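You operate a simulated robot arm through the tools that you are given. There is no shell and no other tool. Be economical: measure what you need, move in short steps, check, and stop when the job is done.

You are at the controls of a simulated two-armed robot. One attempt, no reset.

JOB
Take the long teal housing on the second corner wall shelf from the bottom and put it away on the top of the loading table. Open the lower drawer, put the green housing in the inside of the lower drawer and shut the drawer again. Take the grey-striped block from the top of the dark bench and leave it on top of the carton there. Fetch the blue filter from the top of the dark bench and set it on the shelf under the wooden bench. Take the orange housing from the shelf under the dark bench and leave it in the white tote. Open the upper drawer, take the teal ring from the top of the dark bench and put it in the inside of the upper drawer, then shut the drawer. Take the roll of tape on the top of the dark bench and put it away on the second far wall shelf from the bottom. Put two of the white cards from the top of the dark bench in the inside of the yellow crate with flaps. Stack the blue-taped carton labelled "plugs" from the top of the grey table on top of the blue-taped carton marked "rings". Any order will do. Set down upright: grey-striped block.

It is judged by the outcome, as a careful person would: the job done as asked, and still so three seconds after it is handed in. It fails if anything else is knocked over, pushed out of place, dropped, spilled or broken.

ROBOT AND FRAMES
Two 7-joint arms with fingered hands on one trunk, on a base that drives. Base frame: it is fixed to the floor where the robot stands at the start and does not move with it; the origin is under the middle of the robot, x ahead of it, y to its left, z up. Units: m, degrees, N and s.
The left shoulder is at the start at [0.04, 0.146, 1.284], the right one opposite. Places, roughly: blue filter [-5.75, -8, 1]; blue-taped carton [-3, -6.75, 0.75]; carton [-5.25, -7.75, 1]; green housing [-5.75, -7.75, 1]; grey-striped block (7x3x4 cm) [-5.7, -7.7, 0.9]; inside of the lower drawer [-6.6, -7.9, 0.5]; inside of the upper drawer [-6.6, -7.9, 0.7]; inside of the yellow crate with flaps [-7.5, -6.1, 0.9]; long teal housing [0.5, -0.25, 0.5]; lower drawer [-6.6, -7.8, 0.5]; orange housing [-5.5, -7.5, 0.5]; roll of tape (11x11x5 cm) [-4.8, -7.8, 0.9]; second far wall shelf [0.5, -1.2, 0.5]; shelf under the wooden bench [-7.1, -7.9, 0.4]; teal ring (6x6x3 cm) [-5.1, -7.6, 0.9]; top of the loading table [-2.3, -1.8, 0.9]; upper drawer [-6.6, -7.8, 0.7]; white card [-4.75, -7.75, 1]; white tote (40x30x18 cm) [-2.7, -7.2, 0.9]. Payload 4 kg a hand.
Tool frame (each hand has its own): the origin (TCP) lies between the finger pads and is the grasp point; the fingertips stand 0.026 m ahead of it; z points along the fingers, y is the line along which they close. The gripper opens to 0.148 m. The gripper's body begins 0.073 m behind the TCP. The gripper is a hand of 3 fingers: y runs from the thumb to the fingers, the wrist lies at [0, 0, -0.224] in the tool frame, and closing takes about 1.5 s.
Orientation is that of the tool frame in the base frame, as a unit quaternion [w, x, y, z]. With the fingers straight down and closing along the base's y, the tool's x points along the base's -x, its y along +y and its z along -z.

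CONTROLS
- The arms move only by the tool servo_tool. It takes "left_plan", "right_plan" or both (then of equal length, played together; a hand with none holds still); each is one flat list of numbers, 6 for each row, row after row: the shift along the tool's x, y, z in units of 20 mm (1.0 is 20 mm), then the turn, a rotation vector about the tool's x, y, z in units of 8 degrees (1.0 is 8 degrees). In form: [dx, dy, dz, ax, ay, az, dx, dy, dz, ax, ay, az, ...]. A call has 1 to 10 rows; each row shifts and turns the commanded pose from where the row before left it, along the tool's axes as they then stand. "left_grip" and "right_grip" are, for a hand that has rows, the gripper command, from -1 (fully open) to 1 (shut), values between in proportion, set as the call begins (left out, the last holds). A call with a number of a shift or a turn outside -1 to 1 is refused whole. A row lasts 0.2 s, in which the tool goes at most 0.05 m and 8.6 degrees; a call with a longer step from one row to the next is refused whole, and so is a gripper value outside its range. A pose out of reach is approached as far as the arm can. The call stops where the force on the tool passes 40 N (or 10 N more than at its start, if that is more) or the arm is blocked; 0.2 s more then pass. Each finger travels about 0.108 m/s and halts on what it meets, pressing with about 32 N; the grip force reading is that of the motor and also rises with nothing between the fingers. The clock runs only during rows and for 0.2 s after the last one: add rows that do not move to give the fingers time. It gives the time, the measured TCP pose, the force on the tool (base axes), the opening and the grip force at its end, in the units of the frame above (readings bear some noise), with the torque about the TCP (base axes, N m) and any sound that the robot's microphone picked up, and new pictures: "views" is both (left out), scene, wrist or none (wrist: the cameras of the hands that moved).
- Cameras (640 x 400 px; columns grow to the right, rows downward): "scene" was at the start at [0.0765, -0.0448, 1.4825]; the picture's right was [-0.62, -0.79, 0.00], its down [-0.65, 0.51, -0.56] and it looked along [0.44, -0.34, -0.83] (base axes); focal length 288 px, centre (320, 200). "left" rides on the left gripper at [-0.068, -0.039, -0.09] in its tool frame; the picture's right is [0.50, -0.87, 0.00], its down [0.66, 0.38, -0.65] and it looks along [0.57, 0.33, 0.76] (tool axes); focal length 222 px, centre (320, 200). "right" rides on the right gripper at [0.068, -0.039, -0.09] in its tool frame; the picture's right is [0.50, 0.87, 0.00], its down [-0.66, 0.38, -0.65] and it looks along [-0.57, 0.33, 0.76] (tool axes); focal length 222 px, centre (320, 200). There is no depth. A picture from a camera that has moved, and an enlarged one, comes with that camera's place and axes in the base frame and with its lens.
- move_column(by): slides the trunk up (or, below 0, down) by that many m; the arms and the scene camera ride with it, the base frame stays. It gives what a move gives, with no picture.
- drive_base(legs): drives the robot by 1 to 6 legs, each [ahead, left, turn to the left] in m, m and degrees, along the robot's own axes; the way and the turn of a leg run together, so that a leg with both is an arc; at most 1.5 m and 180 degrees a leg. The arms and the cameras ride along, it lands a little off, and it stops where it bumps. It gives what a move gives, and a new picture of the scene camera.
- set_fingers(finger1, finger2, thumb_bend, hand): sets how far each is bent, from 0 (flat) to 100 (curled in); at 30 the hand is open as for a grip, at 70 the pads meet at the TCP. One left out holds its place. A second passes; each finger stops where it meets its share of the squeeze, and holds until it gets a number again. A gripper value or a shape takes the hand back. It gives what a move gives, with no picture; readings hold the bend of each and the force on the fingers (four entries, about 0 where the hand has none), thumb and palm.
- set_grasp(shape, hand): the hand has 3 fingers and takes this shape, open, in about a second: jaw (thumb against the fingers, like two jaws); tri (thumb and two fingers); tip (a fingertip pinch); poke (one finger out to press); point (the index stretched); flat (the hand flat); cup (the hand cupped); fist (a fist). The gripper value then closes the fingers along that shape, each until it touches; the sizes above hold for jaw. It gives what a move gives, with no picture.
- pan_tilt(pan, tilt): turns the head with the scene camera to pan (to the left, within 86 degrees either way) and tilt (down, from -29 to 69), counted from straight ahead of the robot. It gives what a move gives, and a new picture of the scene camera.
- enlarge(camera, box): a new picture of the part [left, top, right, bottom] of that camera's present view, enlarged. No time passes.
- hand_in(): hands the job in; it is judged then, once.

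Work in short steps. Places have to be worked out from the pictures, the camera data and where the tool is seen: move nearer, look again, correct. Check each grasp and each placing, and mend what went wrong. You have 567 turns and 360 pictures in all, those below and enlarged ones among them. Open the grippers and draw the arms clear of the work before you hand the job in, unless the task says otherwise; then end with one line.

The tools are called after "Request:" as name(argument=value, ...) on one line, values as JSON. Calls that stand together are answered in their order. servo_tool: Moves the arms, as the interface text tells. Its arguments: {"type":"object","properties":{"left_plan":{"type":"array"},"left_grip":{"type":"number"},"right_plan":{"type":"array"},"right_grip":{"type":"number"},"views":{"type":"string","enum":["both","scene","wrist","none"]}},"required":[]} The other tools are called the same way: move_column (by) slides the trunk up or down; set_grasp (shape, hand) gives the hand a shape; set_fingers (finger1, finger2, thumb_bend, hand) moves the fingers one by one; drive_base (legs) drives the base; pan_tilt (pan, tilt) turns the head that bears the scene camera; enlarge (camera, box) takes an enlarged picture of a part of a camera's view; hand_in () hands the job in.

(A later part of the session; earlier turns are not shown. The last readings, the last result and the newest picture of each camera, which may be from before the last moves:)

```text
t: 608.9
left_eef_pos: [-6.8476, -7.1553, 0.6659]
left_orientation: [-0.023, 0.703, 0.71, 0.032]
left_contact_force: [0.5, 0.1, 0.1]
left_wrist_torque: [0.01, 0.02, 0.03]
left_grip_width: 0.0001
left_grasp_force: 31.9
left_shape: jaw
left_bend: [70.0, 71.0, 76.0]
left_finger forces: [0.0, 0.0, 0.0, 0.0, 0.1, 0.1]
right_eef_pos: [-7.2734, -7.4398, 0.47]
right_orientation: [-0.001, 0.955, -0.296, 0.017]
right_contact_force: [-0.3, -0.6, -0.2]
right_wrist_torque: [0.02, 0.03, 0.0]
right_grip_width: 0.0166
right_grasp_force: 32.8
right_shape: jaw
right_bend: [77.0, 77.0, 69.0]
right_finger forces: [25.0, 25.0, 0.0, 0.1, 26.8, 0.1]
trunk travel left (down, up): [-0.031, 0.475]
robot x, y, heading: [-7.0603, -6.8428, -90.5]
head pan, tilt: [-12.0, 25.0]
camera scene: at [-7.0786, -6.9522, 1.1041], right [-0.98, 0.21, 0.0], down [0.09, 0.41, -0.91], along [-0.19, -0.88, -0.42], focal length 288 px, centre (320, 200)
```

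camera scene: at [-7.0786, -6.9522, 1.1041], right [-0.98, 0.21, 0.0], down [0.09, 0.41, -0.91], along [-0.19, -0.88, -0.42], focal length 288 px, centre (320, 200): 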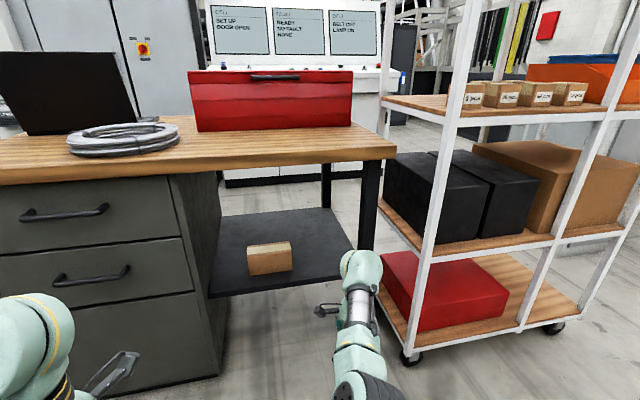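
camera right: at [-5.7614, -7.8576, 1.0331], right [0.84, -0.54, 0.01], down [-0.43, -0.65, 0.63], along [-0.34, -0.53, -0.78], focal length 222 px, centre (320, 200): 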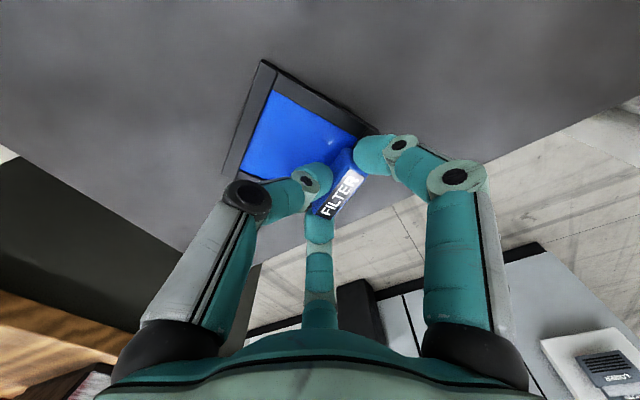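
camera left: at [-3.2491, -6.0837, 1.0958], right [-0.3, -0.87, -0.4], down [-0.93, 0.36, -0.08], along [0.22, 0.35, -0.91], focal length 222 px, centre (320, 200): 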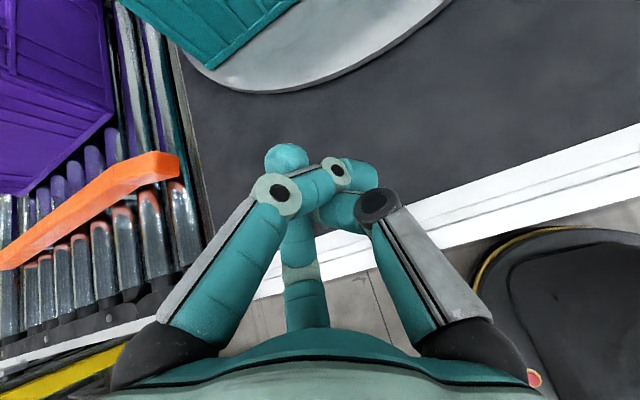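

Shelf z≈0.41; the forearm is low enough to pass under the bench. I drive forward to bring the filter over the shelf.

Request:
drive_base(legs=[[0.2, -0.045, 0], [0.19, 0, 0]])

Request:
enlarge(camera="right", box=[0, 0, 640, 400])

```text
t: 611.7
left_eef_pos: [-6.8911, -7.5465, 0.6674]
left_orientation: [-0.022, 0.701, 0.712, 0.031]
left_contact_force: [0.0, -0.4, 0.3]
left_wrist_torque: [0.0, -0.03, -0.01]
left_grip_width: 0.0
left_grasp_force: 32.5
left_shape: jaw
left_bend: [70.0, 71.0, 76.0]
left_finger forces: [0.1, 0.0, 0.0, 0.1, 0.1, 0.1]
right_eef_pos: [-7.3133, -7.8344, 0.4701]
right_orientation: [-0.001, 0.956, -0.292, 0.017]
right_contact_force: [0.4, 0.5, -0.8]
right_wrist_torque: [0.03, -0.02, -0.01]
right_grip_width: 0.0165
right_grasp_force: 31.5
right_shape: jaw
right_bend: [77.0, 77.0, 69.0]
right_finger forces: [25.0, 25.0, 0.0, 0.0, 26.9, 0.0]
trunk travel left (down, up): [-0.031, 0.475]
robot x, y, heading: [-7.1087, -7.2348, -90.2]
head pan, tilt: [-12.0, 25.0]
camera scene: at [-7.1232, -7.3458, 1.104], right [-0.98, 0.21, 0.0], down [0.09, 0.41, -0.91], along [-0.19, -0.89, -0.42], focal length 288 px, centre (320, 200)
```

scene: 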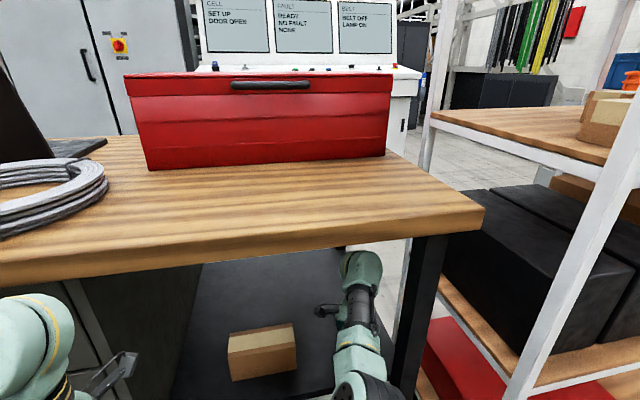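

```text
1.00 times, centred on (320, 200) of right (not enlarged: the box is as wide or as high as the picture)
camera zoom: at [-7.2389, -7.8389, 0.561], right [-0.07, -1.0, 0.01], down [-0.78, 0.06, 0.63], along [-0.63, 0.04, -0.78], focal length 222 px, centre (320, 200)
```

zoom: 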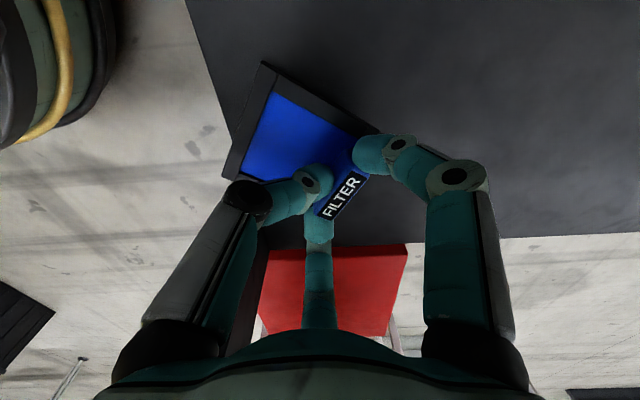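

The filter's near corner is right at the shelf edge; I go 4 cm deeper and then lower.

Request:
drive_base(legs=[[0.042, 0, 0]])

Request:
move_column(by=-0.018)

Request:
move_column(by=-0.01)

```text
t: 612.6
left_eef_pos: [-6.8905, -7.587, 0.6643]
left_orientation: [-0.024, 0.7, 0.713, 0.033]
left_contact_force: [-0.8, 0.2, 0.0]
left_wrist_torque: [0.02, -0.01, -0.04]
left_grip_width: 0.0
left_grasp_force: 32.0
left_shape: jaw
left_bend: [70.0, 71.0, 76.0]
left_finger forces: [0.0, 0.0, 0.1, 0.0, 0.0, 0.0]
right_eef_pos: [-7.3125, -7.8754, 0.4685]
right_orientation: [-0.001, 0.957, -0.291, 0.016]
right_contact_force: [-0.7, -0.1, -1.2]
right_wrist_torque: [0.01, 0.03, -0.01]
right_grip_width: 0.0167
right_grasp_force: 32.1
right_shape: jaw
right_bend: [77.0, 77.0, 69.0]
right_finger forces: [25.0, 25.0, 0.0, 0.0, 26.9, 0.0]
trunk travel left (down, up): [-0.031, 0.475]
robot x, y, heading: [-7.1054, -7.275, -90.1]
head pan, tilt: [-12.0, 25.0]
camera scene: at [-7.123, -7.3866, 1.104], right [-0.98, 0.21, 0.0], down [0.09, 0.42, -0.91], along [-0.19, -0.89, -0.42], focal length 288 px, centre (320, 200)
```

scene: 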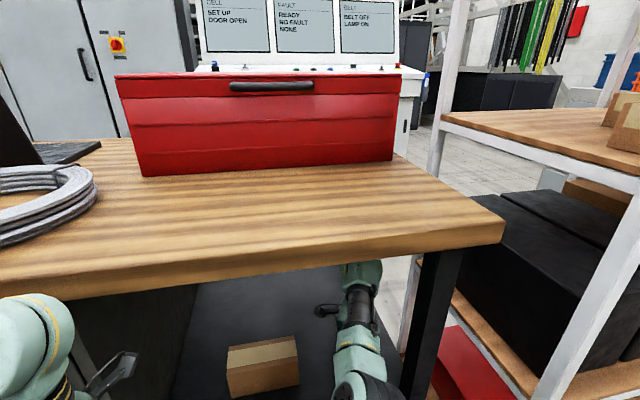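

```text
t: 613.3
left_eef_pos: [-6.8919, -7.5859, 0.648]
left_orientation: [-0.022, 0.7, 0.713, 0.031]
left_contact_force: [-0.2, -0.2, 0.2]
left_wrist_torque: [-0.01, -0.02, 0.01]
left_grip_width: 0.0
left_grasp_force: 31.9
left_shape: jaw
left_bend: [70.0, 71.0, 76.0]
left_finger forces: [0.1, 0.0, 0.0, 0.1, 0.0, 0.0]
right_eef_pos: [-7.3112, -7.8727, 0.4532]
right_orientation: [0.0, 0.956, -0.292, 0.017]
right_contact_force: [0.2, 0.1, -1.3]
right_wrist_torque: [0.03, 0.02, 0.02]
right_grip_width: 0.0167
right_grasp_force: 31.9
right_shape: jaw
right_bend: [77.0, 77.0, 69.0]
right_finger forces: [25.0, 25.1, 0.1, 0.0, 26.9, 0.1]
trunk travel left (down, up): [-0.013, 0.493]
robot x, y, heading: [-7.1019, -7.2725, -89.8]
head pan, tilt: [-12.0, 25.0]
```

```text
t: 613.8
left_eef_pos: [-6.8908, -7.5862, 0.639]
left_orientation: [-0.023, 0.7, 0.713, 0.031]
left_contact_force: [-0.2, -0.2, -0.3]
left_wrist_torque: [-0.01, -0.01, 0.0]
left_grip_width: 0.0
left_grasp_force: 31.6
left_shape: jaw
left_bend: [70.0, 71.0, 76.0]
left_finger forces: [0.0, 0.0, 0.0, 0.0, 0.0, 0.0]
right_eef_pos: [-7.3129, -7.8736, 0.4432]
right_orientation: [0.0, 0.956, -0.292, 0.016]
right_contact_force: [-0.4, 0.1, -1.2]
right_wrist_torque: [-0.03, -0.01, -0.02]
right_grip_width: 0.0167
right_grasp_force: 32.0
right_shape: jaw
right_bend: [77.0, 77.0, 69.0]
right_finger forces: [25.0, 25.0, 0.0, 0.1, 26.9, 0.0]
trunk travel left (down, up): [-0.003, 0.503]
robot x, y, heading: [-7.1043, -7.2771, -89.6]
head pan, tilt: [-12.0, 25.0]
```

No contact yet; continue down with the arm, force-guarded.

Request:
servo_tool(right_plan=[0, 0, 0.2, 0, 0, 0, 0, 0, 0.2, 0, 0, 0, 0, 0, 0.2, 0, 0, 0, 0, 0, 0.2, 0, 0, 0, 0, 0, 0.2, 0, 0, 0, 0, 0, 0.2, 0, 0, 0], views="wrist")

```text
t: 614.8
left_eef_pos: [-6.8918, -7.5849, 0.6396]
left_orientation: [-0.022, 0.7, 0.713, 0.03]
left_contact_force: [0.5, -0.3, 0.2]
left_wrist_torque: [0.0, 0.0, 0.0]
left_grip_width: 0.0
left_grasp_force: 31.6
left_shape: jaw
left_bend: [70.0, 71.0, 76.0]
left_finger forces: [0.0, 0.0, 0.0, 0.0, 0.0, 0.0]
right_eef_pos: [-7.3123, -7.8767, 0.4377]
right_orientation: [0.007, 0.956, -0.292, 0.017]
right_contact_force: [1.6, 5.0, 20.6]
right_wrist_torque: [-0.06, 0.19, -0.02]
right_grip_width: 0.0174
right_grasp_force: 32.2
right_shape: jaw
right_bend: [78.0, 78.0, 66.0]
right_finger forces: [28.7, 29.6, 0.0, 0.0, 35.2, 0.0]
trunk travel left (down, up): [-0.003, 0.503]
robot x, y, heading: [-7.1052, -7.2758, -89.9]
head pan, tilt: [-12.0, 25.0]
stopped in row 4 (right hand): the force on the tool passed its limit at 43 N (the readings are from after the stop); the commanded pose is now the measured one
camera right: at [-7.2385, -7.881, 0.5298], right [-0.07, -1.0, 0.02], down [-0.77, 0.07, 0.63], along [-0.63, 0.03, -0.78], focal length 222 px, centre (320, 200)
```

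right: 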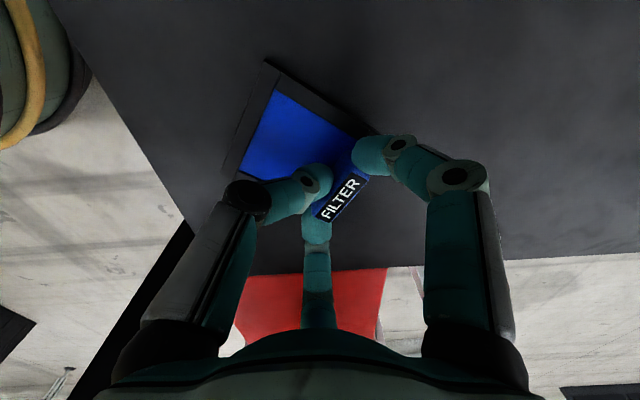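

Contact with the shelf, well inside. Release, raise, and back out.

Request:
servo_tool(right_plan=[0, 0, -0.1, 0, 0, 0, 0, 0, 0, 0, 0, 0, 0, 0, 0, 0, 0, 0], right_grip=0.2, views="none")

Request:
move_column(by=0.06)

Request:
drive_base(legs=[[-0.45, 0, 0]])

Request:
enlarge(camera="scene", box=[200, 180, 440, 330])

```text
t: 615.6
left_eef_pos: [-6.8905, -7.5853, 0.6403]
left_orientation: [-0.022, 0.701, 0.713, 0.031]
left_contact_force: [0.3, 0.0, -0.8]
left_wrist_torque: [-0.01, -0.01, 0.0]
left_grip_width: 0.0
left_grasp_force: 31.9
left_shape: jaw
left_bend: [70.0, 71.0, 76.0]
left_finger forces: [0.1, 0.1, 0.0, 0.1, 0.1, 0.0]
right_eef_pos: [-7.3124, -7.8759, 0.4348]
right_orientation: [0.004, 0.956, -0.292, 0.017]
right_contact_force: [0.4, 0.9, 1.3]
right_wrist_torque: [0.01, 0.04, -0.04]
right_grip_width: 0.0584
right_grasp_force: 0.0
right_shape: jaw
right_bend: [77.0, 78.0, 70.0]
right_finger forces: [0.1, 2.3, 0.1, 0.0, 0.0, 0.0]
trunk travel left (down, up): [-0.003, 0.503]
robot x, y, heading: [-7.1039, -7.2753, -89.8]
head pan, tilt: [-12.0, 25.0]
```

```text
t: 616.6
left_eef_pos: [-6.8903, -7.5858, 0.6979]
left_orientation: [-0.023, 0.701, 0.713, 0.032]
left_contact_force: [0.0, 0.0, 0.4]
left_wrist_torque: [-0.02, -0.04, 0.04]
left_grip_width: 0.0003
left_grasp_force: 31.6
left_shape: jaw
left_bend: [70.0, 71.0, 76.0]
left_finger forces: [0.1, 0.0, 0.0, 0.0, 0.1, 0.0]
right_eef_pos: [-7.3143, -7.8759, 0.4924]
right_orientation: [0.003, 0.956, -0.292, 0.018]
right_contact_force: [0.2, -0.2, 0.1]
right_wrist_torque: [-0.02, 0.01, 0.0]
right_grip_width: 0.0586
right_grasp_force: 0.1
right_shape: jaw
right_bend: [77.0, 77.0, 70.0]
right_finger forces: [0.0, 0.0, 0.0, 0.1, 0.1, 0.0]
trunk travel left (down, up): [-0.063, 0.443]
robot x, y, heading: [-7.1023, -7.2752, -90.0]
head pan, tilt: [-12.0, 25.0]
```

```text
t: 619.3
left_eef_pos: [-6.8902, -7.1352, 0.6984]
left_orientation: [-0.022, 0.695, 0.718, 0.031]
left_contact_force: [-0.2, -1.1, 0.1]
left_wrist_torque: [-0.01, 0.02, 0.02]
left_grip_width: 0.0
left_grasp_force: 31.5
left_shape: jaw
left_bend: [70.0, 71.0, 76.0]
left_finger forces: [0.0, 0.0, 0.0, 0.0, 0.0, 0.0]
right_eef_pos: [-7.3098, -7.4304, 0.4938]
right_orientation: [0.004, 0.958, -0.286, 0.017]
right_contact_force: [0.1, 0.5, 0.2]
right_wrist_torque: [0.01, 0.0, 0.02]
right_grip_width: 0.0587
right_grasp_force: 0.0
right_shape: jaw
right_bend: [77.0, 77.0, 70.0]
right_finger forces: [0.0, 0.1, 0.1, 0.1, 0.0, 0.0]
trunk travel left (down, up): [-0.063, 0.443]
robot x, y, heading: [-7.1116, -6.8255, -89.3]
head pan, tilt: [-12.0, 25.0]
camera scene: at [-7.1256, -6.9366, 1.1359], right [-0.98, 0.19, 0.0], down [0.08, 0.41, -0.91], along [-0.17, -0.89, -0.42], focal length 288 px, centre (320, 200)
```

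scene: 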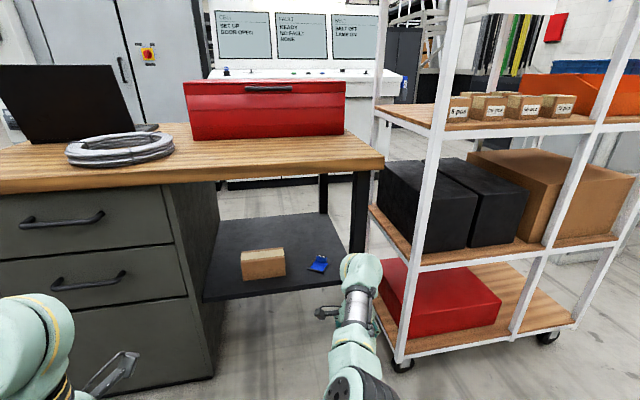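

```text
2.67 times, centred on (320, 255) of scene
camera zoom: at [-7.1256, -6.9366, 1.1359], right [-0.98, 0.19, 0.0], down [0.08, 0.41, -0.91], along [-0.17, -0.89, -0.42], focal length 767 px, centre (320, 53)
```

zoom: 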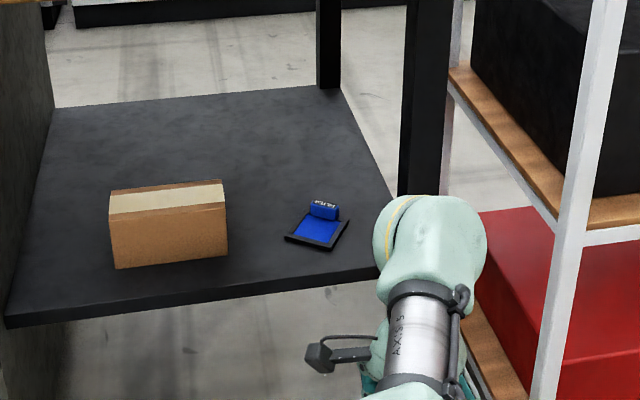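

Filter is on the shelf. Next, the orange housing on the lower shelf of the dark bench; the low hand pose suits it. I straighten the roll and drive east along the bench.

Request:
servo_tool(right_plan=[0, 0, 0, 0, 0, -0.85, 0, 0, 0, 0, 0, -0.85, 0, 0, 0, 0, 0, -0.85, 0, 0, 0, 0, 0, -0.85, 0, 0, 0, 0, 0, -0.85], right_grip=-0.2, views="none")

Request:
drive_base(legs=[[-0.38, 0, -0.7], [0, 0.95, 0], [0, 0.88, 0], [0.17, 0, 0]])

Request:
pan_tilt(pan=-5, tilt=35)

Request:
enlarge(camera="right", box=[0, 0, 640, 400])

```text
t: 620.5
left_eef_pos: [-6.8907, -7.135, 0.6984]
left_orientation: [-0.022, 0.695, 0.718, 0.031]
left_contact_force: [-0.4, -0.4, 0.0]
left_wrist_torque: [0.02, -0.02, 0.0]
left_grip_width: 0.0
left_grasp_force: 31.9
left_shape: jaw
left_bend: [70.0, 71.0, 76.0]
left_finger forces: [0.1, 0.0, 0.0, 0.0, 0.0, 0.0]
right_eef_pos: [-7.3102, -7.4315, 0.4942]
right_orientation: [0.009, 1.0, 0.009, 0.015]
right_contact_force: [0.5, 1.4, 0.2]
right_wrist_torque: [0.01, -0.02, 0.0]
right_grip_width: 0.0881
right_grasp_force: 0.0
right_shape: jaw
right_bend: [32.0, 32.0, 70.0]
right_finger forces: [0.1, 0.0, 0.0, 0.0, 0.0, 0.0]
trunk travel left (down, up): [-0.063, 0.443]
robot x, y, heading: [-7.1081, -6.8271, -89.0]
head pan, tilt: [-12.0, 25.0]
```

```text
t: 622.2
left_eef_pos: [-6.8882, -6.9138, 0.698]
left_orientation: [-0.023, 0.693, 0.72, 0.031]
left_contact_force: [-0.4, -0.4, 0.3]
left_wrist_torque: [0.04, 0.01, 0.0]
left_grip_width: 0.0
left_grasp_force: 31.9
left_shape: jaw
left_bend: [70.0, 71.0, 76.0]
left_finger forces: [0.0, 0.0, 0.0, 0.1, 0.0, 0.0]
right_eef_pos: [-7.3058, -7.2145, 0.4907]
right_orientation: [0.007, 1.0, 0.01, 0.014]
right_contact_force: [0.1, -1.1, -0.6]
right_wrist_torque: [0.02, 0.04, -0.01]
right_grip_width: 0.0884
right_grasp_force: 0.1
right_shape: jaw
right_bend: [32.0, 32.0, 70.0]
right_finger forces: [0.0, 0.1, 0.0, 0.0, 0.0, 0.1]
trunk travel left (down, up): [-0.063, 0.443]
robot x, y, heading: [-7.1082, -6.6033, -88.4]
head pan, tilt: [-12.0, 25.0]
stopped in leg 1: the robot was blocked; the commanded pose is now the measured one
camera scene: at [-7.1242, -6.7203, 1.1356], right [-0.98, 0.18, 0.0], down [0.08, 0.42, -0.91], along [-0.17, -0.89, -0.42], focal length 288 px, centre (320, 200)
```

scene: 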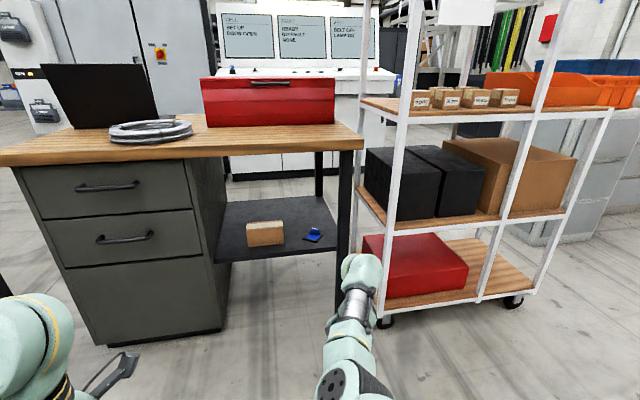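

```text
t: 623.0
left_eef_pos: [-6.8882, -6.9135, 0.6988]
left_orientation: [-0.022, 0.692, 0.721, 0.03]
left_contact_force: [0.7, 0.1, -0.3]
left_wrist_torque: [-0.01, -0.02, -0.01]
left_grip_width: 0.0002
left_grasp_force: 32.1
left_shape: jaw
left_bend: [70.0, 71.0, 76.0]
left_finger forces: [0.1, 0.0, 0.0, 0.0, 0.1, 0.0]
right_eef_pos: [-7.3067, -7.2112, 0.492]
right_orientation: [0.008, 1.0, 0.011, 0.015]
right_contact_force: [-0.1, -0.9, -0.3]
right_wrist_torque: [0.02, 0.03, 0.01]
right_grip_width: 0.0882
right_grasp_force: 0.1
right_shape: jaw
right_bend: [32.0, 32.0, 70.0]
right_finger forces: [0.1, 0.0, 0.0, 0.0, 0.1, 0.1]
trunk travel left (down, up): [-0.063, 0.443]
robot x, y, heading: [-7.1103, -6.6055, -88.4]
head pan, tilt: [-5.0, 35.0]
camera scene: at [-7.114, -6.7153, 1.1201], right [-1.0, 0.06, 0.0], down [0.04, 0.57, -0.82], along [-0.05, -0.82, -0.57], focal length 288 px, centre (320, 200)
```

scene: 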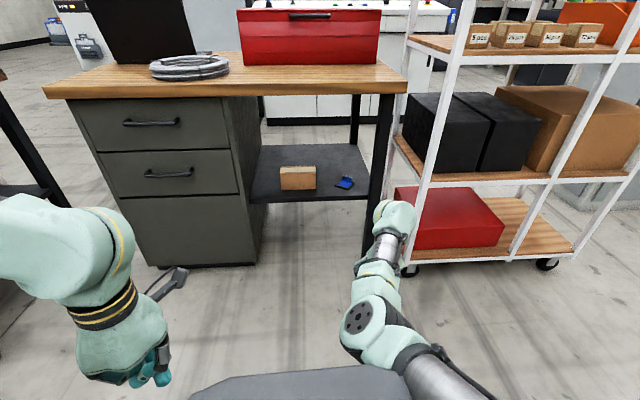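

```text
1.00 times, centred on (320, 200) of right (not enlarged: the box is as wide or as high as the picture)
camera zoom: at [-7.2434, -7.1717, 0.5829], right [0.52, -0.85, 0.03], down [-0.67, -0.38, 0.64], along [-0.54, -0.35, -0.77], focal length 222 px, centre (320, 200)
```

zoom: 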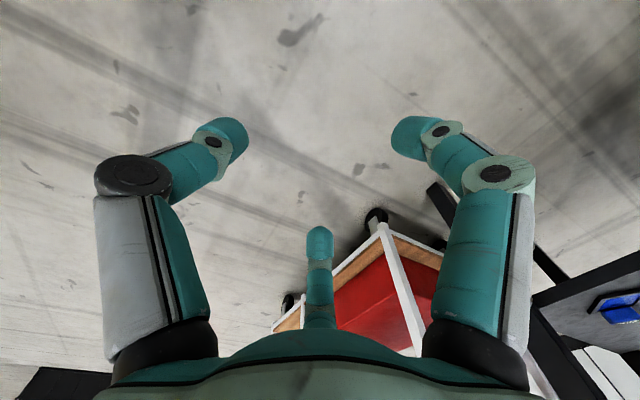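

Backing up bumped the crate stack behind; I move forward a little, then east.

Request:
drive_base(legs=[[0.06, 0, -1.5], [0, 0.95, 0], [-0.05, 0.88, 0], [0.18, 0, 0]])

Request:
enlarge(camera="right", box=[0, 0, 640, 400])

```text
t: 633.7
left_eef_pos: [-5.0846, -7.0914, 0.6984]
left_orientation: [-0.023, 0.7, 0.713, 0.03]
left_contact_force: [-0.8, -0.4, 0.2]
left_wrist_torque: [0.02, 0.0, -0.02]
left_grip_width: 0.0
left_grasp_force: 31.9
left_shape: jaw
left_bend: [70.0, 71.0, 76.0]
left_finger forces: [0.0, 0.1, 0.1, 0.0, 0.0, 0.0]
right_eef_pos: [-5.509, -7.3805, 0.4906]
right_orientation: [0.007, 1.0, 0.0, 0.015]
right_contact_force: [0.0, 1.0, -0.9]
right_wrist_torque: [0.04, 0.0, 0.01]
right_grip_width: 0.0888
right_grasp_force: 0.1
right_shape: jaw
right_bend: [32.0, 32.0, 70.0]
right_finger forces: [0.1, 0.0, 0.0, 0.0, 0.0, 0.0]
trunk travel left (down, up): [-0.063, 0.443]
robot x, y, heading: [-5.2961, -6.7787, -89.7]
head pan, tilt: [-5.0, 35.0]
camera scene: at [-5.3045, -6.8878, 1.1199], right [-1.0, 0.08, 0.0], down [0.05, 0.57, -0.82], along [-0.07, -0.82, -0.57], focal length 288 px, centre (320, 200)
```

scene: 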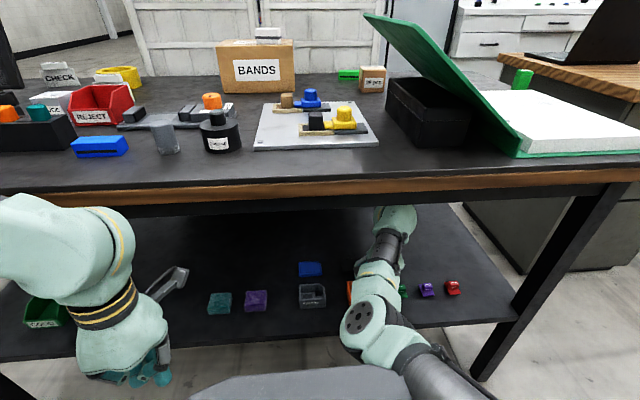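

```text
1.00 times, centred on (320, 200) of right (not enlarged: the box is as wide or as high as the picture)
camera zoom: at [-5.4441, -7.3405, 0.5821], right [0.5, -0.87, 0.03], down [-0.67, -0.37, 0.64], along [-0.54, -0.34, -0.77], focal length 222 px, centre (320, 200)
```

zoom: 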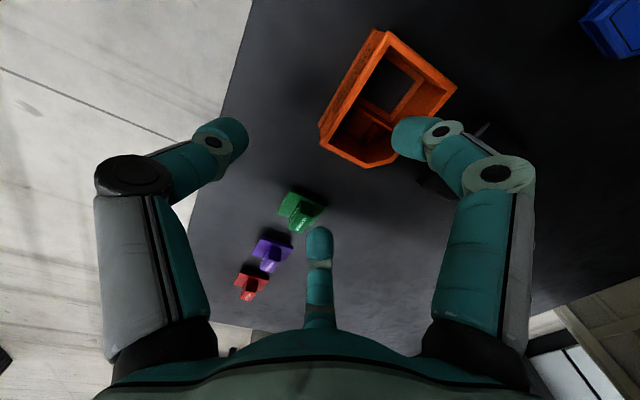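

Orange housing centre ≈(−5.464, −7.413), shelf ≈0.385. I shift over it with a slightly wider opening and lower.

Request:
drive_base(legs=[[0.0475, 0.045, 0]])

Request:
servo_tool(right_plan=[0, 0, 0, 0, 0, 0, 0, 0, 0, 0, 0, 0], right_grip=-0.38, views="none")

Request:
move_column(by=-0.035)

Request:
enlarge(camera="right", box=[0, 0, 640, 400])

```text
t: 634.7
left_eef_pos: [-5.0394, -7.1361, 0.6976]
left_orientation: [-0.022, 0.701, 0.712, 0.031]
left_contact_force: [-0.6, 0.2, 0.3]
left_wrist_torque: [0.01, -0.01, 0.0]
left_grip_width: 0.0
left_grasp_force: 32.3
left_shape: jaw
left_bend: [70.0, 71.0, 76.0]
left_finger forces: [0.0, 0.1, 0.0, 0.0, 0.0, 0.1]
right_eef_pos: [-5.4646, -7.4266, 0.4921]
right_orientation: [0.006, 1.0, -0.001, 0.014]
right_contact_force: [0.3, -0.3, -0.2]
right_wrist_torque: [0.02, 0.03, 0.0]
right_grip_width: 0.0884
right_grasp_force: 0.1
right_shape: jaw
right_bend: [32.0, 32.0, 70.0]
right_finger forces: [0.1, 0.0, 0.0, 0.1, 0.0, 0.0]
trunk travel left (down, up): [-0.063, 0.443]
robot x, y, heading: [-5.2526, -6.8229, -89.7]
head pan, tilt: [-5.0, 35.0]
camera scene: at [-5.2591, -6.9339, 1.1199], right [-1.0, 0.08, 0.0], down [0.05, 0.57, -0.82], along [-0.07, -0.82, -0.57], focal length 288 px, centre (320, 200)
```

scene: 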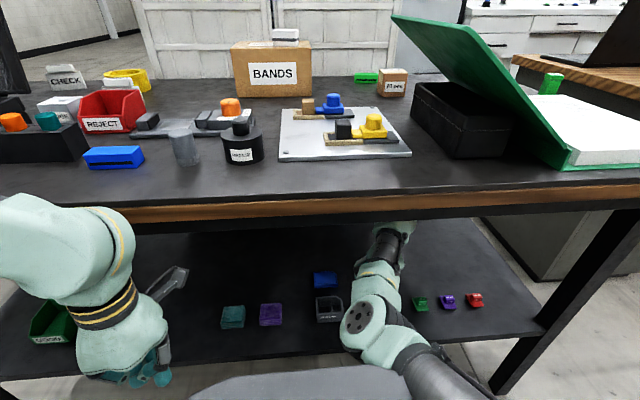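

```text
t: 635.3
left_eef_pos: [-5.04, -7.1356, 0.699]
left_orientation: [-0.023, 0.701, 0.712, 0.031]
left_contact_force: [-0.3, -1.0, 0.5]
left_wrist_torque: [0.02, 0.02, -0.03]
left_grip_width: 0.0
left_grasp_force: 32.1
left_shape: jaw
left_bend: [70.0, 71.0, 76.0]
left_finger forces: [0.0, 0.0, 0.0, 0.1, 0.0, 0.0]
right_eef_pos: [-5.464, -7.4253, 0.4918]
right_orientation: [0.009, 1.0, 0.0, 0.015]
right_contact_force: [0.0, -0.8, 0.1]
right_wrist_torque: [-0.01, 0.01, 0.0]
right_grip_width: 0.1016
right_grasp_force: 0.1
right_shape: jaw
right_bend: [29.0, 29.0, 73.0]
right_finger forces: [0.0, 0.1, 0.0, 0.1, 0.0, 0.0]
trunk travel left (down, up): [-0.063, 0.443]
robot x, y, heading: [-5.2523, -6.8209, -89.9]
head pan, tilt: [-5.0, 35.0]
```

```text
t: 636.1
left_eef_pos: [-5.0403, -7.134, 0.6642]
left_orientation: [-0.023, 0.701, 0.713, 0.03]
left_contact_force: [0.3, -0.1, 0.3]
left_wrist_torque: [-0.01, 0.0, 0.02]
left_grip_width: 0.0
left_grasp_force: 31.7
left_shape: jaw
left_bend: [70.0, 71.0, 76.0]
left_finger forces: [0.0, 0.0, 0.0, 0.0, 0.2, 0.0]
right_eef_pos: [-5.4638, -7.4268, 0.4579]
right_orientation: [0.009, 1.0, -0.001, 0.015]
right_contact_force: [0.0, 0.2, 0.2]
right_wrist_torque: [0.01, 0.03, -0.01]
right_grip_width: 0.1018
right_grasp_force: 0.2
right_shape: jaw
right_bend: [29.0, 29.0, 73.0]
right_finger forces: [0.0, 0.0, 0.1, 0.0, 0.1, 0.1]
trunk travel left (down, up): [-0.028, 0.478]
robot x, y, heading: [-5.2535, -6.821, -89.7]
head pan, tilt: [-5.0, 35.0]
```

```text
1.00 times, centred on (320, 200) of right (not enlarged: the box is as wide or as high as the picture)
camera zoom: at [-5.3998, -7.3861, 0.5483], right [0.5, -0.87, 0.03], down [-0.67, -0.37, 0.64], along [-0.54, -0.34, -0.77], focal length 222 px, centre (320, 200)
```

zoom: 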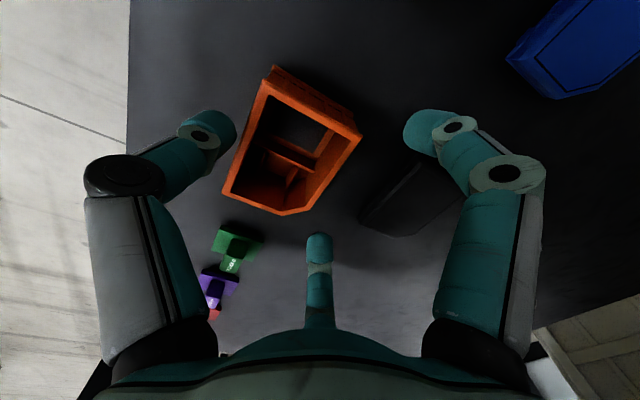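

Refined: box x −5.522…−5.432, y −7.378…−7.435. Small correction, lower fully, then close.

Request:
servo_tool(right_plan=[-0.6, -0.5, 0, 0, 0, 0, 0, 0, 0, 0, 0, 0], views="none")

Request:
move_column(by=-0.026)

Request:
servo_tool(right_plan=[0, 0, 0.3, 0, 0, 0, 0, 0, 0.3, 0, 0, 0, 0, 0, 0.2, 0, 0, 0], views="none")

Request:
servo_tool(right_plan=[0, 0, 0, 0, 0, 0, 0, 0, 0, 0, 0, 0, 0, 0, 0, 0, 0, 0, 0, 0, 0, 0, 0, 0, 0, 0, 0, 0, 0, 0, 0, 0, 0, 0, 0, 0], right_grip=1, views="wrist")

```text
t: 636.7
left_eef_pos: [-5.0407, -7.1356, 0.6644]
left_orientation: [-0.022, 0.701, 0.712, 0.03]
left_contact_force: [-0.8, 0.5, -0.3]
left_wrist_torque: [-0.02, 0.0, 0.01]
left_grip_width: 0.0
left_grasp_force: 31.7
left_shape: jaw
left_bend: [70.0, 71.0, 76.0]
left_finger forces: [0.0, 0.0, 0.1, 0.0, 0.0, 0.0]
right_eef_pos: [-5.4762, -7.4155, 0.4591]
right_orientation: [0.008, 1.0, 0.0, 0.015]
right_contact_force: [-0.4, -0.8, 0.2]
right_wrist_torque: [-0.01, -0.02, -0.02]
right_grip_width: 0.1019
right_grasp_force: 0.1
right_shape: jaw
right_bend: [29.0, 29.0, 73.0]
right_finger forces: [0.1, 0.0, 0.1, 0.1, 0.0, 0.0]
trunk travel left (down, up): [-0.028, 0.478]
robot x, y, heading: [-5.2548, -6.824, -89.8]
head pan, tilt: [-5.0, 35.0]
```

```text
t: 637.4
left_eef_pos: [-5.0386, -7.1365, 0.6397]
left_orientation: [-0.023, 0.7, 0.713, 0.031]
left_contact_force: [-1.3, -0.1, 0.2]
left_wrist_torque: [0.01, -0.04, 0.02]
left_grip_width: 0.0
left_grasp_force: 31.7
left_shape: jaw
left_bend: [70.0, 71.0, 76.0]
left_finger forces: [0.0, 0.0, 0.0, 0.0, 0.0, 0.0]
right_eef_pos: [-5.4763, -7.4151, 0.4343]
right_orientation: [0.008, 1.0, 0.0, 0.015]
right_contact_force: [-0.1, 0.4, 0.3]
right_wrist_torque: [0.01, 0.01, 0.01]
right_grip_width: 0.1015
right_grasp_force: 0.0
right_shape: jaw
right_bend: [29.0, 29.0, 73.0]
right_finger forces: [0.1, 0.0, 0.1, 0.1, 0.0, 0.0]
trunk travel left (down, up): [-0.002, 0.504]
robot x, y, heading: [-5.2525, -6.8265, -89.9]
head pan, tilt: [-5.0, 35.0]
```

```text
t: 638.3
left_eef_pos: [-5.0388, -7.1351, 0.6391]
left_orientation: [-0.021, 0.7, 0.713, 0.03]
left_contact_force: [0.2, -0.5, 0.1]
left_wrist_torque: [0.07, 0.0, -0.02]
left_grip_width: 0.0
left_grasp_force: 31.6
left_shape: jaw
left_bend: [70.0, 71.0, 76.0]
left_finger forces: [0.0, 0.1, 0.0, 0.0, 0.0, 0.0]
right_eef_pos: [-5.476, -7.4197, 0.4268]
right_orientation: [0.016, 1.0, -0.002, 0.012]
right_contact_force: [2.6, 1.6, 19.1]
right_wrist_torque: [0.75, 0.3, -0.28]
right_grip_width: 0.1008
right_grasp_force: 0.1
right_shape: jaw
right_bend: [29.0, 28.0, 72.0]
right_finger forces: [0.0, 6.2, 0.1, 0.1, 12.1, 0.1]
trunk travel left (down, up): [-0.002, 0.504]
robot x, y, heading: [-5.2551, -6.8264, -89.8]
head pan, tilt: [-5.0, 35.0]
stopped in row 3 (right hand): the force on the tool passed its limit at 42 N (the readings are from after the stop); the commanded pose is now the measured one
```

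```text
t: 639.7
left_eef_pos: [-5.0395, -7.1332, 0.6401]
left_orientation: [-0.02, 0.7, 0.713, 0.03]
left_contact_force: [0.2, -0.3, -0.3]
left_wrist_torque: [0.01, 0.0, 0.03]
left_grip_width: 0.0001
left_grasp_force: 32.1
left_shape: jaw
left_bend: [70.0, 71.0, 76.0]
left_finger forces: [0.0, 0.1, 0.2, 0.1, 0.0, 0.1]
right_eef_pos: [-5.4754, -7.4166, 0.4255]
right_orientation: [0.014, 1.0, -0.002, 0.011]
right_contact_force: [-1.7, 9.6, 30.4]
right_wrist_torque: [2.13, 0.13, 0.05]
right_grip_width: 0.052
right_grasp_force: 32.1
right_shape: jaw
right_bend: [70.0, 83.0, 72.0]
right_finger forces: [21.2, 11.4, 0.0, 0.1, 61.8, 0.0]
trunk travel left (down, up): [-0.002, 0.504]
robot x, y, heading: [-5.2557, -6.8247, -89.9]
head pan, tilt: [-5.0, 35.0]
camera right: at [-5.4116, -7.3759, 0.5155], right [0.5, -0.87, 0.04], down [-0.67, -0.36, 0.65], along [-0.55, -0.35, -0.76], focal length 222 px, centre (320, 200)
```

right: 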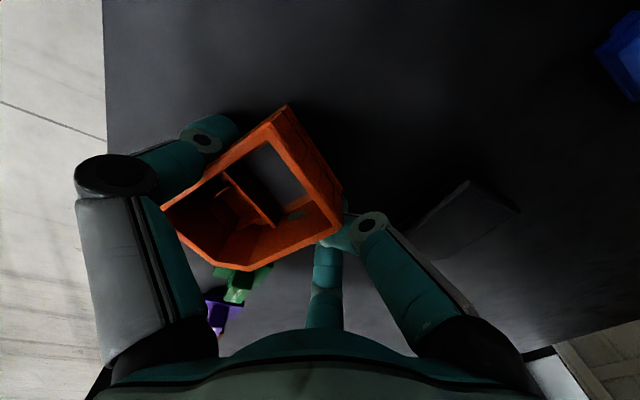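

The grip looks skewed. I relieve the downward pressure and look before lifting.

Request:
servo_tool(right_plan=[0, 0, -0.4, 0, 0, 0, 0, 0, -0.4, 0, 0, 0, 0, 0, 0, 0, 0, 0], views="wrist")

```text
t: 640.5
left_eef_pos: [-5.0399, -7.1355, 0.6397]
left_orientation: [-0.021, 0.701, 0.712, 0.031]
left_contact_force: [1.3, 0.4, -0.3]
left_wrist_torque: [0.0, -0.01, -0.03]
left_grip_width: 0.0
left_grasp_force: 32.1
left_shape: jaw
left_bend: [70.0, 71.0, 76.0]
left_finger forces: [0.1, 0.0, 0.1, 0.1, 0.1, 0.0]
right_eef_pos: [-5.4764, -7.4173, 0.4371]
right_orientation: [0.012, 1.0, 0.0, 0.013]
right_contact_force: [0.8, 0.2, -1.1]
right_wrist_torque: [-0.05, 0.0, 0.02]
right_grip_width: 0.05
right_grasp_force: 31.8
right_shape: jaw
right_bend: [70.0, 82.0, 72.0]
right_finger forces: [27.2, 16.2, 0.0, 0.0, 40.6, 0.0]
trunk travel left (down, up): [-0.002, 0.504]
robot x, y, heading: [-5.2539, -6.825, -89.8]
head pan, tilt: [-5.0, 35.0]
camera right: at [-5.411, -7.3764, 0.5282], right [0.5, -0.87, 0.03], down [-0.67, -0.36, 0.64], along [-0.55, -0.34, -0.76], focal length 222 px, centre (320, 200)
```

right: 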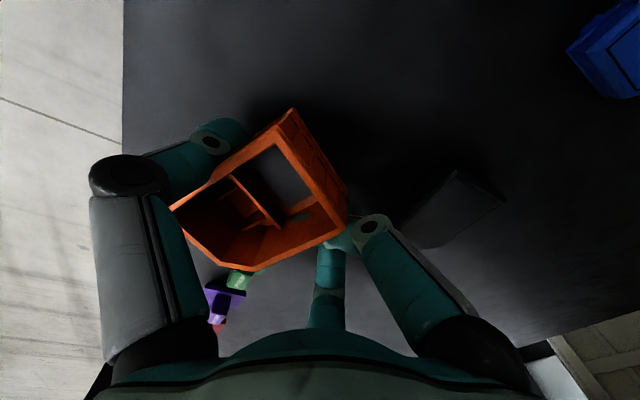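

It is firmly held though turned in the grip. I lift 4 cm, back straight out, and check.

Request:
move_column(by=0.045)

Request:
drive_base(legs=[[-0.3, 0, 0]])

Request:
move_column(by=0.4)

Request:
enlarge(camera="right", box=[0, 0, 640, 400])

```text
t: 641.4
left_eef_pos: [-5.0393, -7.1357, 0.6829]
left_orientation: [-0.023, 0.701, 0.712, 0.031]
left_contact_force: [-0.3, 0.3, 0.4]
left_wrist_torque: [0.01, 0.02, -0.01]
left_grip_width: 0.0
left_grasp_force: 32.3
left_shape: jaw
left_bend: [70.0, 71.0, 76.0]
left_finger forces: [0.1, 0.1, 0.1, 0.0, 0.0, 0.0]
right_eef_pos: [-5.4761, -7.4169, 0.4813]
right_orientation: [0.013, 1.0, -0.002, 0.013]
right_contact_force: [-0.3, -0.5, -0.5]
right_wrist_torque: [-0.05, 0.0, 0.01]
right_grip_width: 0.0496
right_grasp_force: 31.8
right_shape: jaw
right_bend: [70.0, 82.0, 72.0]
right_finger forces: [27.2, 16.2, 0.0, 0.0, 40.7, 0.0]
trunk travel left (down, up): [-0.047, 0.459]
robot x, y, heading: [-5.2537, -6.824, -90.0]
head pan, tilt: [-5.0, 35.0]
```

```text
t: 643.4
left_eef_pos: [-5.0421, -6.8442, 0.6832]
left_orientation: [-0.022, 0.702, 0.712, 0.03]
left_contact_force: [-0.4, 0.7, 1.2]
left_wrist_torque: [-0.02, 0.03, 0.04]
left_grip_width: 0.0
left_grasp_force: 31.6
left_shape: jaw
left_bend: [70.0, 71.0, 76.0]
left_finger forces: [0.1, 0.1, 0.0, 0.0, 0.0, 0.0]
right_eef_pos: [-5.479, -7.1252, 0.4832]
right_orientation: [0.012, 1.0, -0.002, 0.014]
right_contact_force: [-0.2, 0.3, -0.6]
right_wrist_torque: [-0.02, 0.0, -0.02]
right_grip_width: 0.0499
right_grasp_force: 32.1
right_shape: jaw
right_bend: [70.0, 82.0, 72.0]
right_finger forces: [27.2, 16.2, 0.0, 0.1, 40.6, 0.1]
trunk travel left (down, up): [-0.047, 0.459]
robot x, y, heading: [-5.2512, -6.5296, -90.3]
head pan, tilt: [-5.0, 35.0]
camera scene: at [-5.2611, -6.6407, 1.1042], right [-1.0, 0.09, 0.0], down [0.05, 0.57, -0.82], along [-0.07, -0.82, -0.57], focal length 288 px, centre (320, 200)
```

scene: 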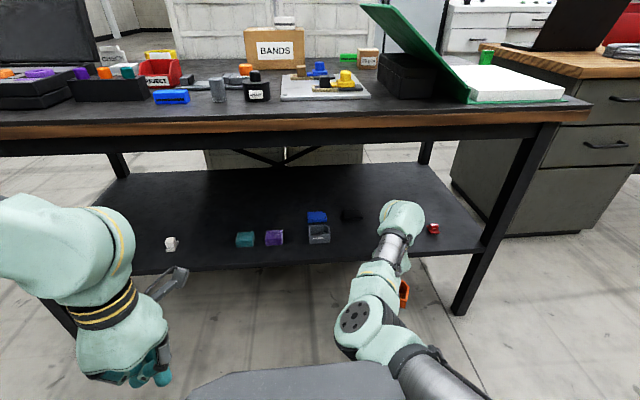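

```text
t: 647.3
left_eef_pos: [-5.0426, -6.8459, 1.0838]
left_orientation: [-0.022, 0.702, 0.711, 0.03]
left_contact_force: [-0.3, -0.2, -0.1]
left_wrist_torque: [-0.02, -0.03, 0.01]
left_grip_width: 0.0
left_grasp_force: 31.9
left_shape: jaw
left_bend: [70.0, 71.0, 76.0]
left_finger forces: [0.0, 0.0, 0.0, 0.0, 0.0, 0.0]
right_eef_pos: [-5.4788, -7.1257, 0.8835]
right_orientation: [0.012, 1.0, -0.003, 0.013]
right_contact_force: [-0.5, 0.3, -0.9]
right_wrist_torque: [-0.02, 0.0, -0.01]
right_grip_width: 0.0498
right_grasp_force: 31.8
right_shape: jaw
right_bend: [70.0, 82.0, 72.0]
right_finger forces: [27.2, 16.1, 0.0, 0.1, 40.5, 0.0]
trunk travel left (down, up): [-0.447, 0.059]
robot x, y, heading: [-5.257, -6.5361, -90.2]
head pan, tilt: [-5.0, 35.0]
```

```text
1.00 times, centred on (320, 200) of right (not enlarged: the box is as wide or as high as the picture)
camera zoom: at [-5.4137, -7.0848, 0.9733], right [0.5, -0.87, 0.03], down [-0.67, -0.36, 0.65], along [-0.55, -0.34, -0.76], focal length 222 px, centre (320, 200)
```

zoom: 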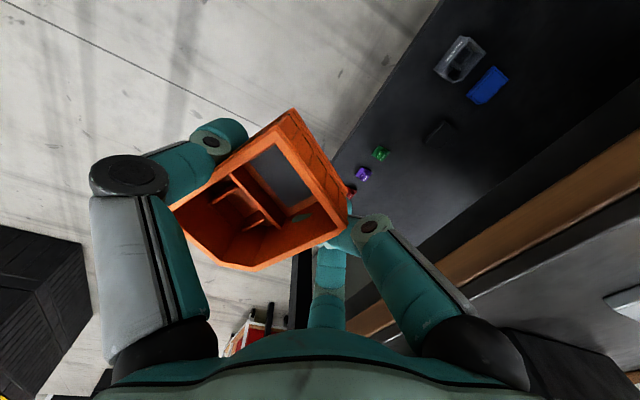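

Orange housing held; neighbours untouched. I raise and extend the arm with a 25° tilt for reach into the tote, and drive to the aisle west of the grey table.

Request:
servo_tool(right_plan=[0, 0.3, -1, 0, 0, 0, 0, 0.3, -1, 0, 0, 0, 0, 0.3, -1, 0, 0, 0, 0, 0.3, -1, 0, 0, 0, 0, 0.3, -1, 0, 0, 0, 0, 0.3, -1, 0, 0, 0, 0, 0.3, -1, 0, 0, 0, 0, 0.5, -1, 0, 0, 0, 0, 0.5, -0.5, 0, 0, 0], views="none")

Request:
move_column(by=0.058)

Request:
servo_tool(right_plan=[0, 0.95, -0.04, -0.625, 0, 0, 0, 0.95, -0.04, -0.625, 0, 0, 0, 0.95, -0.04, -0.625, 0, 0, 0, 0.95, -0.04, -0.625, 0, 0, 0, 0.95, -0.04, -0.625, 0, 0], views="none")

Request:
drive_base(legs=[[0, 1.2, 0], [0, 0.2, 0], [0, 0, 90]])

```text
t: 649.3
left_eef_pos: [-5.0418, -6.8448, 1.0835]
left_orientation: [-0.023, 0.701, 0.712, 0.031]
left_contact_force: [0.8, -0.6, -0.1]
left_wrist_torque: [0.04, -0.03, 0.02]
left_grip_width: 0.0
left_grasp_force: 32.0
left_shape: jaw
left_bend: [70.0, 71.0, 76.0]
left_finger forces: [0.1, 0.1, 0.0, 0.1, 0.1, 0.0]
right_eef_pos: [-5.4831, -7.1834, 1.0553]
right_orientation: [0.012, 1.0, -0.003, 0.013]
right_contact_force: [-0.2, 0.0, -1.4]
right_wrist_torque: [0.03, -0.02, 0.0]
right_grip_width: 0.0499
right_grasp_force: 32.3
right_shape: jaw
right_bend: [70.0, 82.0, 72.0]
right_finger forces: [26.9, 16.3, 0.1, 0.0, 40.4, 0.0]
trunk travel left (down, up): [-0.447, 0.059]
robot x, y, heading: [-5.2537, -6.5311, -89.9]
head pan, tilt: [-5.0, 35.0]
```

```text
t: 650.2
left_eef_pos: [-5.0405, -6.8445, 1.1412]
left_orientation: [-0.023, 0.702, 0.711, 0.03]
left_contact_force: [-0.1, 0.4, -0.9]
left_wrist_torque: [0.0, -0.02, 0.03]
left_grip_width: 0.0
left_grasp_force: 32.5
left_shape: jaw
left_bend: [70.0, 71.0, 76.0]
left_finger forces: [0.1, 0.1, 0.0, 0.0, 0.0, 0.1]
right_eef_pos: [-5.4833, -7.1827, 1.1118]
right_orientation: [0.013, 1.0, -0.002, 0.013]
right_contact_force: [1.0, 0.3, -1.3]
right_wrist_torque: [-0.04, -0.01, 0.03]
right_grip_width: 0.0497
right_grasp_force: 32.2
right_shape: jaw
right_bend: [70.0, 82.0, 72.0]
right_finger forces: [27.0, 16.2, 0.0, 0.0, 40.5, 0.1]
trunk travel left (down, up): [-0.505, 0.001]
robot x, y, heading: [-5.2537, -6.534, -90.1]
head pan, tilt: [-5.0, 35.0]
```

```text
t: 651.4
left_eef_pos: [-5.0411, -6.8453, 1.1411]
left_orientation: [-0.023, 0.701, 0.712, 0.03]
left_contact_force: [0.0, -1.0, -0.2]
left_wrist_torque: [0.01, -0.02, -0.01]
left_grip_width: 0.0002
left_grasp_force: 32.2
left_shape: jaw
left_bend: [70.0, 71.0, 76.0]
left_finger forces: [0.0, 0.1, 0.0, 0.0, 0.0, 0.0]
right_eef_pos: [-5.4836, -7.2754, 1.1356]
right_orientation: [0.23, 0.973, -0.006, 0.012]
right_contact_force: [0.3, -1.3, -1.0]
right_wrist_torque: [-0.03, -0.01, 0.0]
right_grip_width: 0.05
right_grasp_force: 31.5
right_shape: jaw
right_bend: [70.0, 82.0, 72.0]
right_finger forces: [26.7, 16.0, 0.0, 0.1, 40.5, 0.0]
trunk travel left (down, up): [-0.505, 0.001]
robot x, y, heading: [-5.2517, -6.5329, -89.6]
head pan, tilt: [-5.0, 35.0]
```

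```text
t: 662.4
left_eef_pos: [-3.5619, -6.3554, 1.1399]
left_orientation: [-0.038, 0.018, 0.999, 0.008]
left_contact_force: [0.1, 0.2, 0.0]
left_wrist_torque: [0.0, 0.02, -0.01]
left_grip_width: 0.0
left_grasp_force: 31.9
left_shape: jaw
left_bend: [70.0, 71.0, 76.0]
left_finger forces: [0.0, 0.1, 0.0, 0.0, 0.0, 0.0]
right_eef_pos: [-3.1525, -6.8163, 1.1357]
right_orientation: [0.157, 0.708, 0.668, 0.167]
right_contact_force: [0.2, -0.5, -1.1]
right_wrist_torque: [0.05, -0.03, 0.0]
right_grip_width: 0.0495
right_grasp_force: 31.8
right_shape: jaw
right_bend: [70.0, 82.0, 72.0]
right_finger forces: [25.8, 15.8, 0.0, 0.0, 39.7, 0.0]
trunk travel left (down, up): [-0.505, 0.001]
robot x, y, heading: [-3.8835, -6.5519, -3.0]
head pan, tilt: [-5.0, 35.0]
camera scene: at [-3.7755, -6.567, 1.5623], right [-0.13, -0.99, 0.0], down [-0.57, 0.08, -0.82], along [0.81, -0.11, -0.57], focal length 288 px, centre (320, 200)
```

scene: 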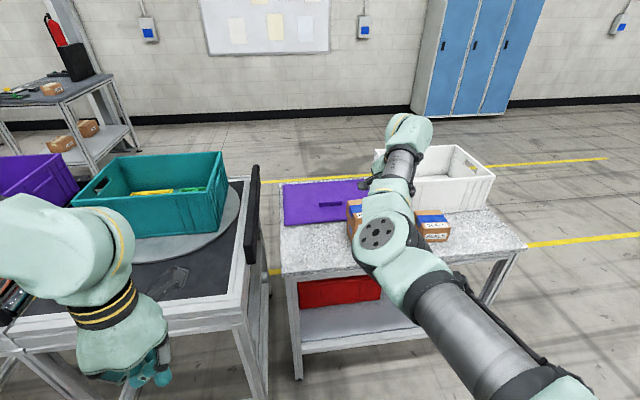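

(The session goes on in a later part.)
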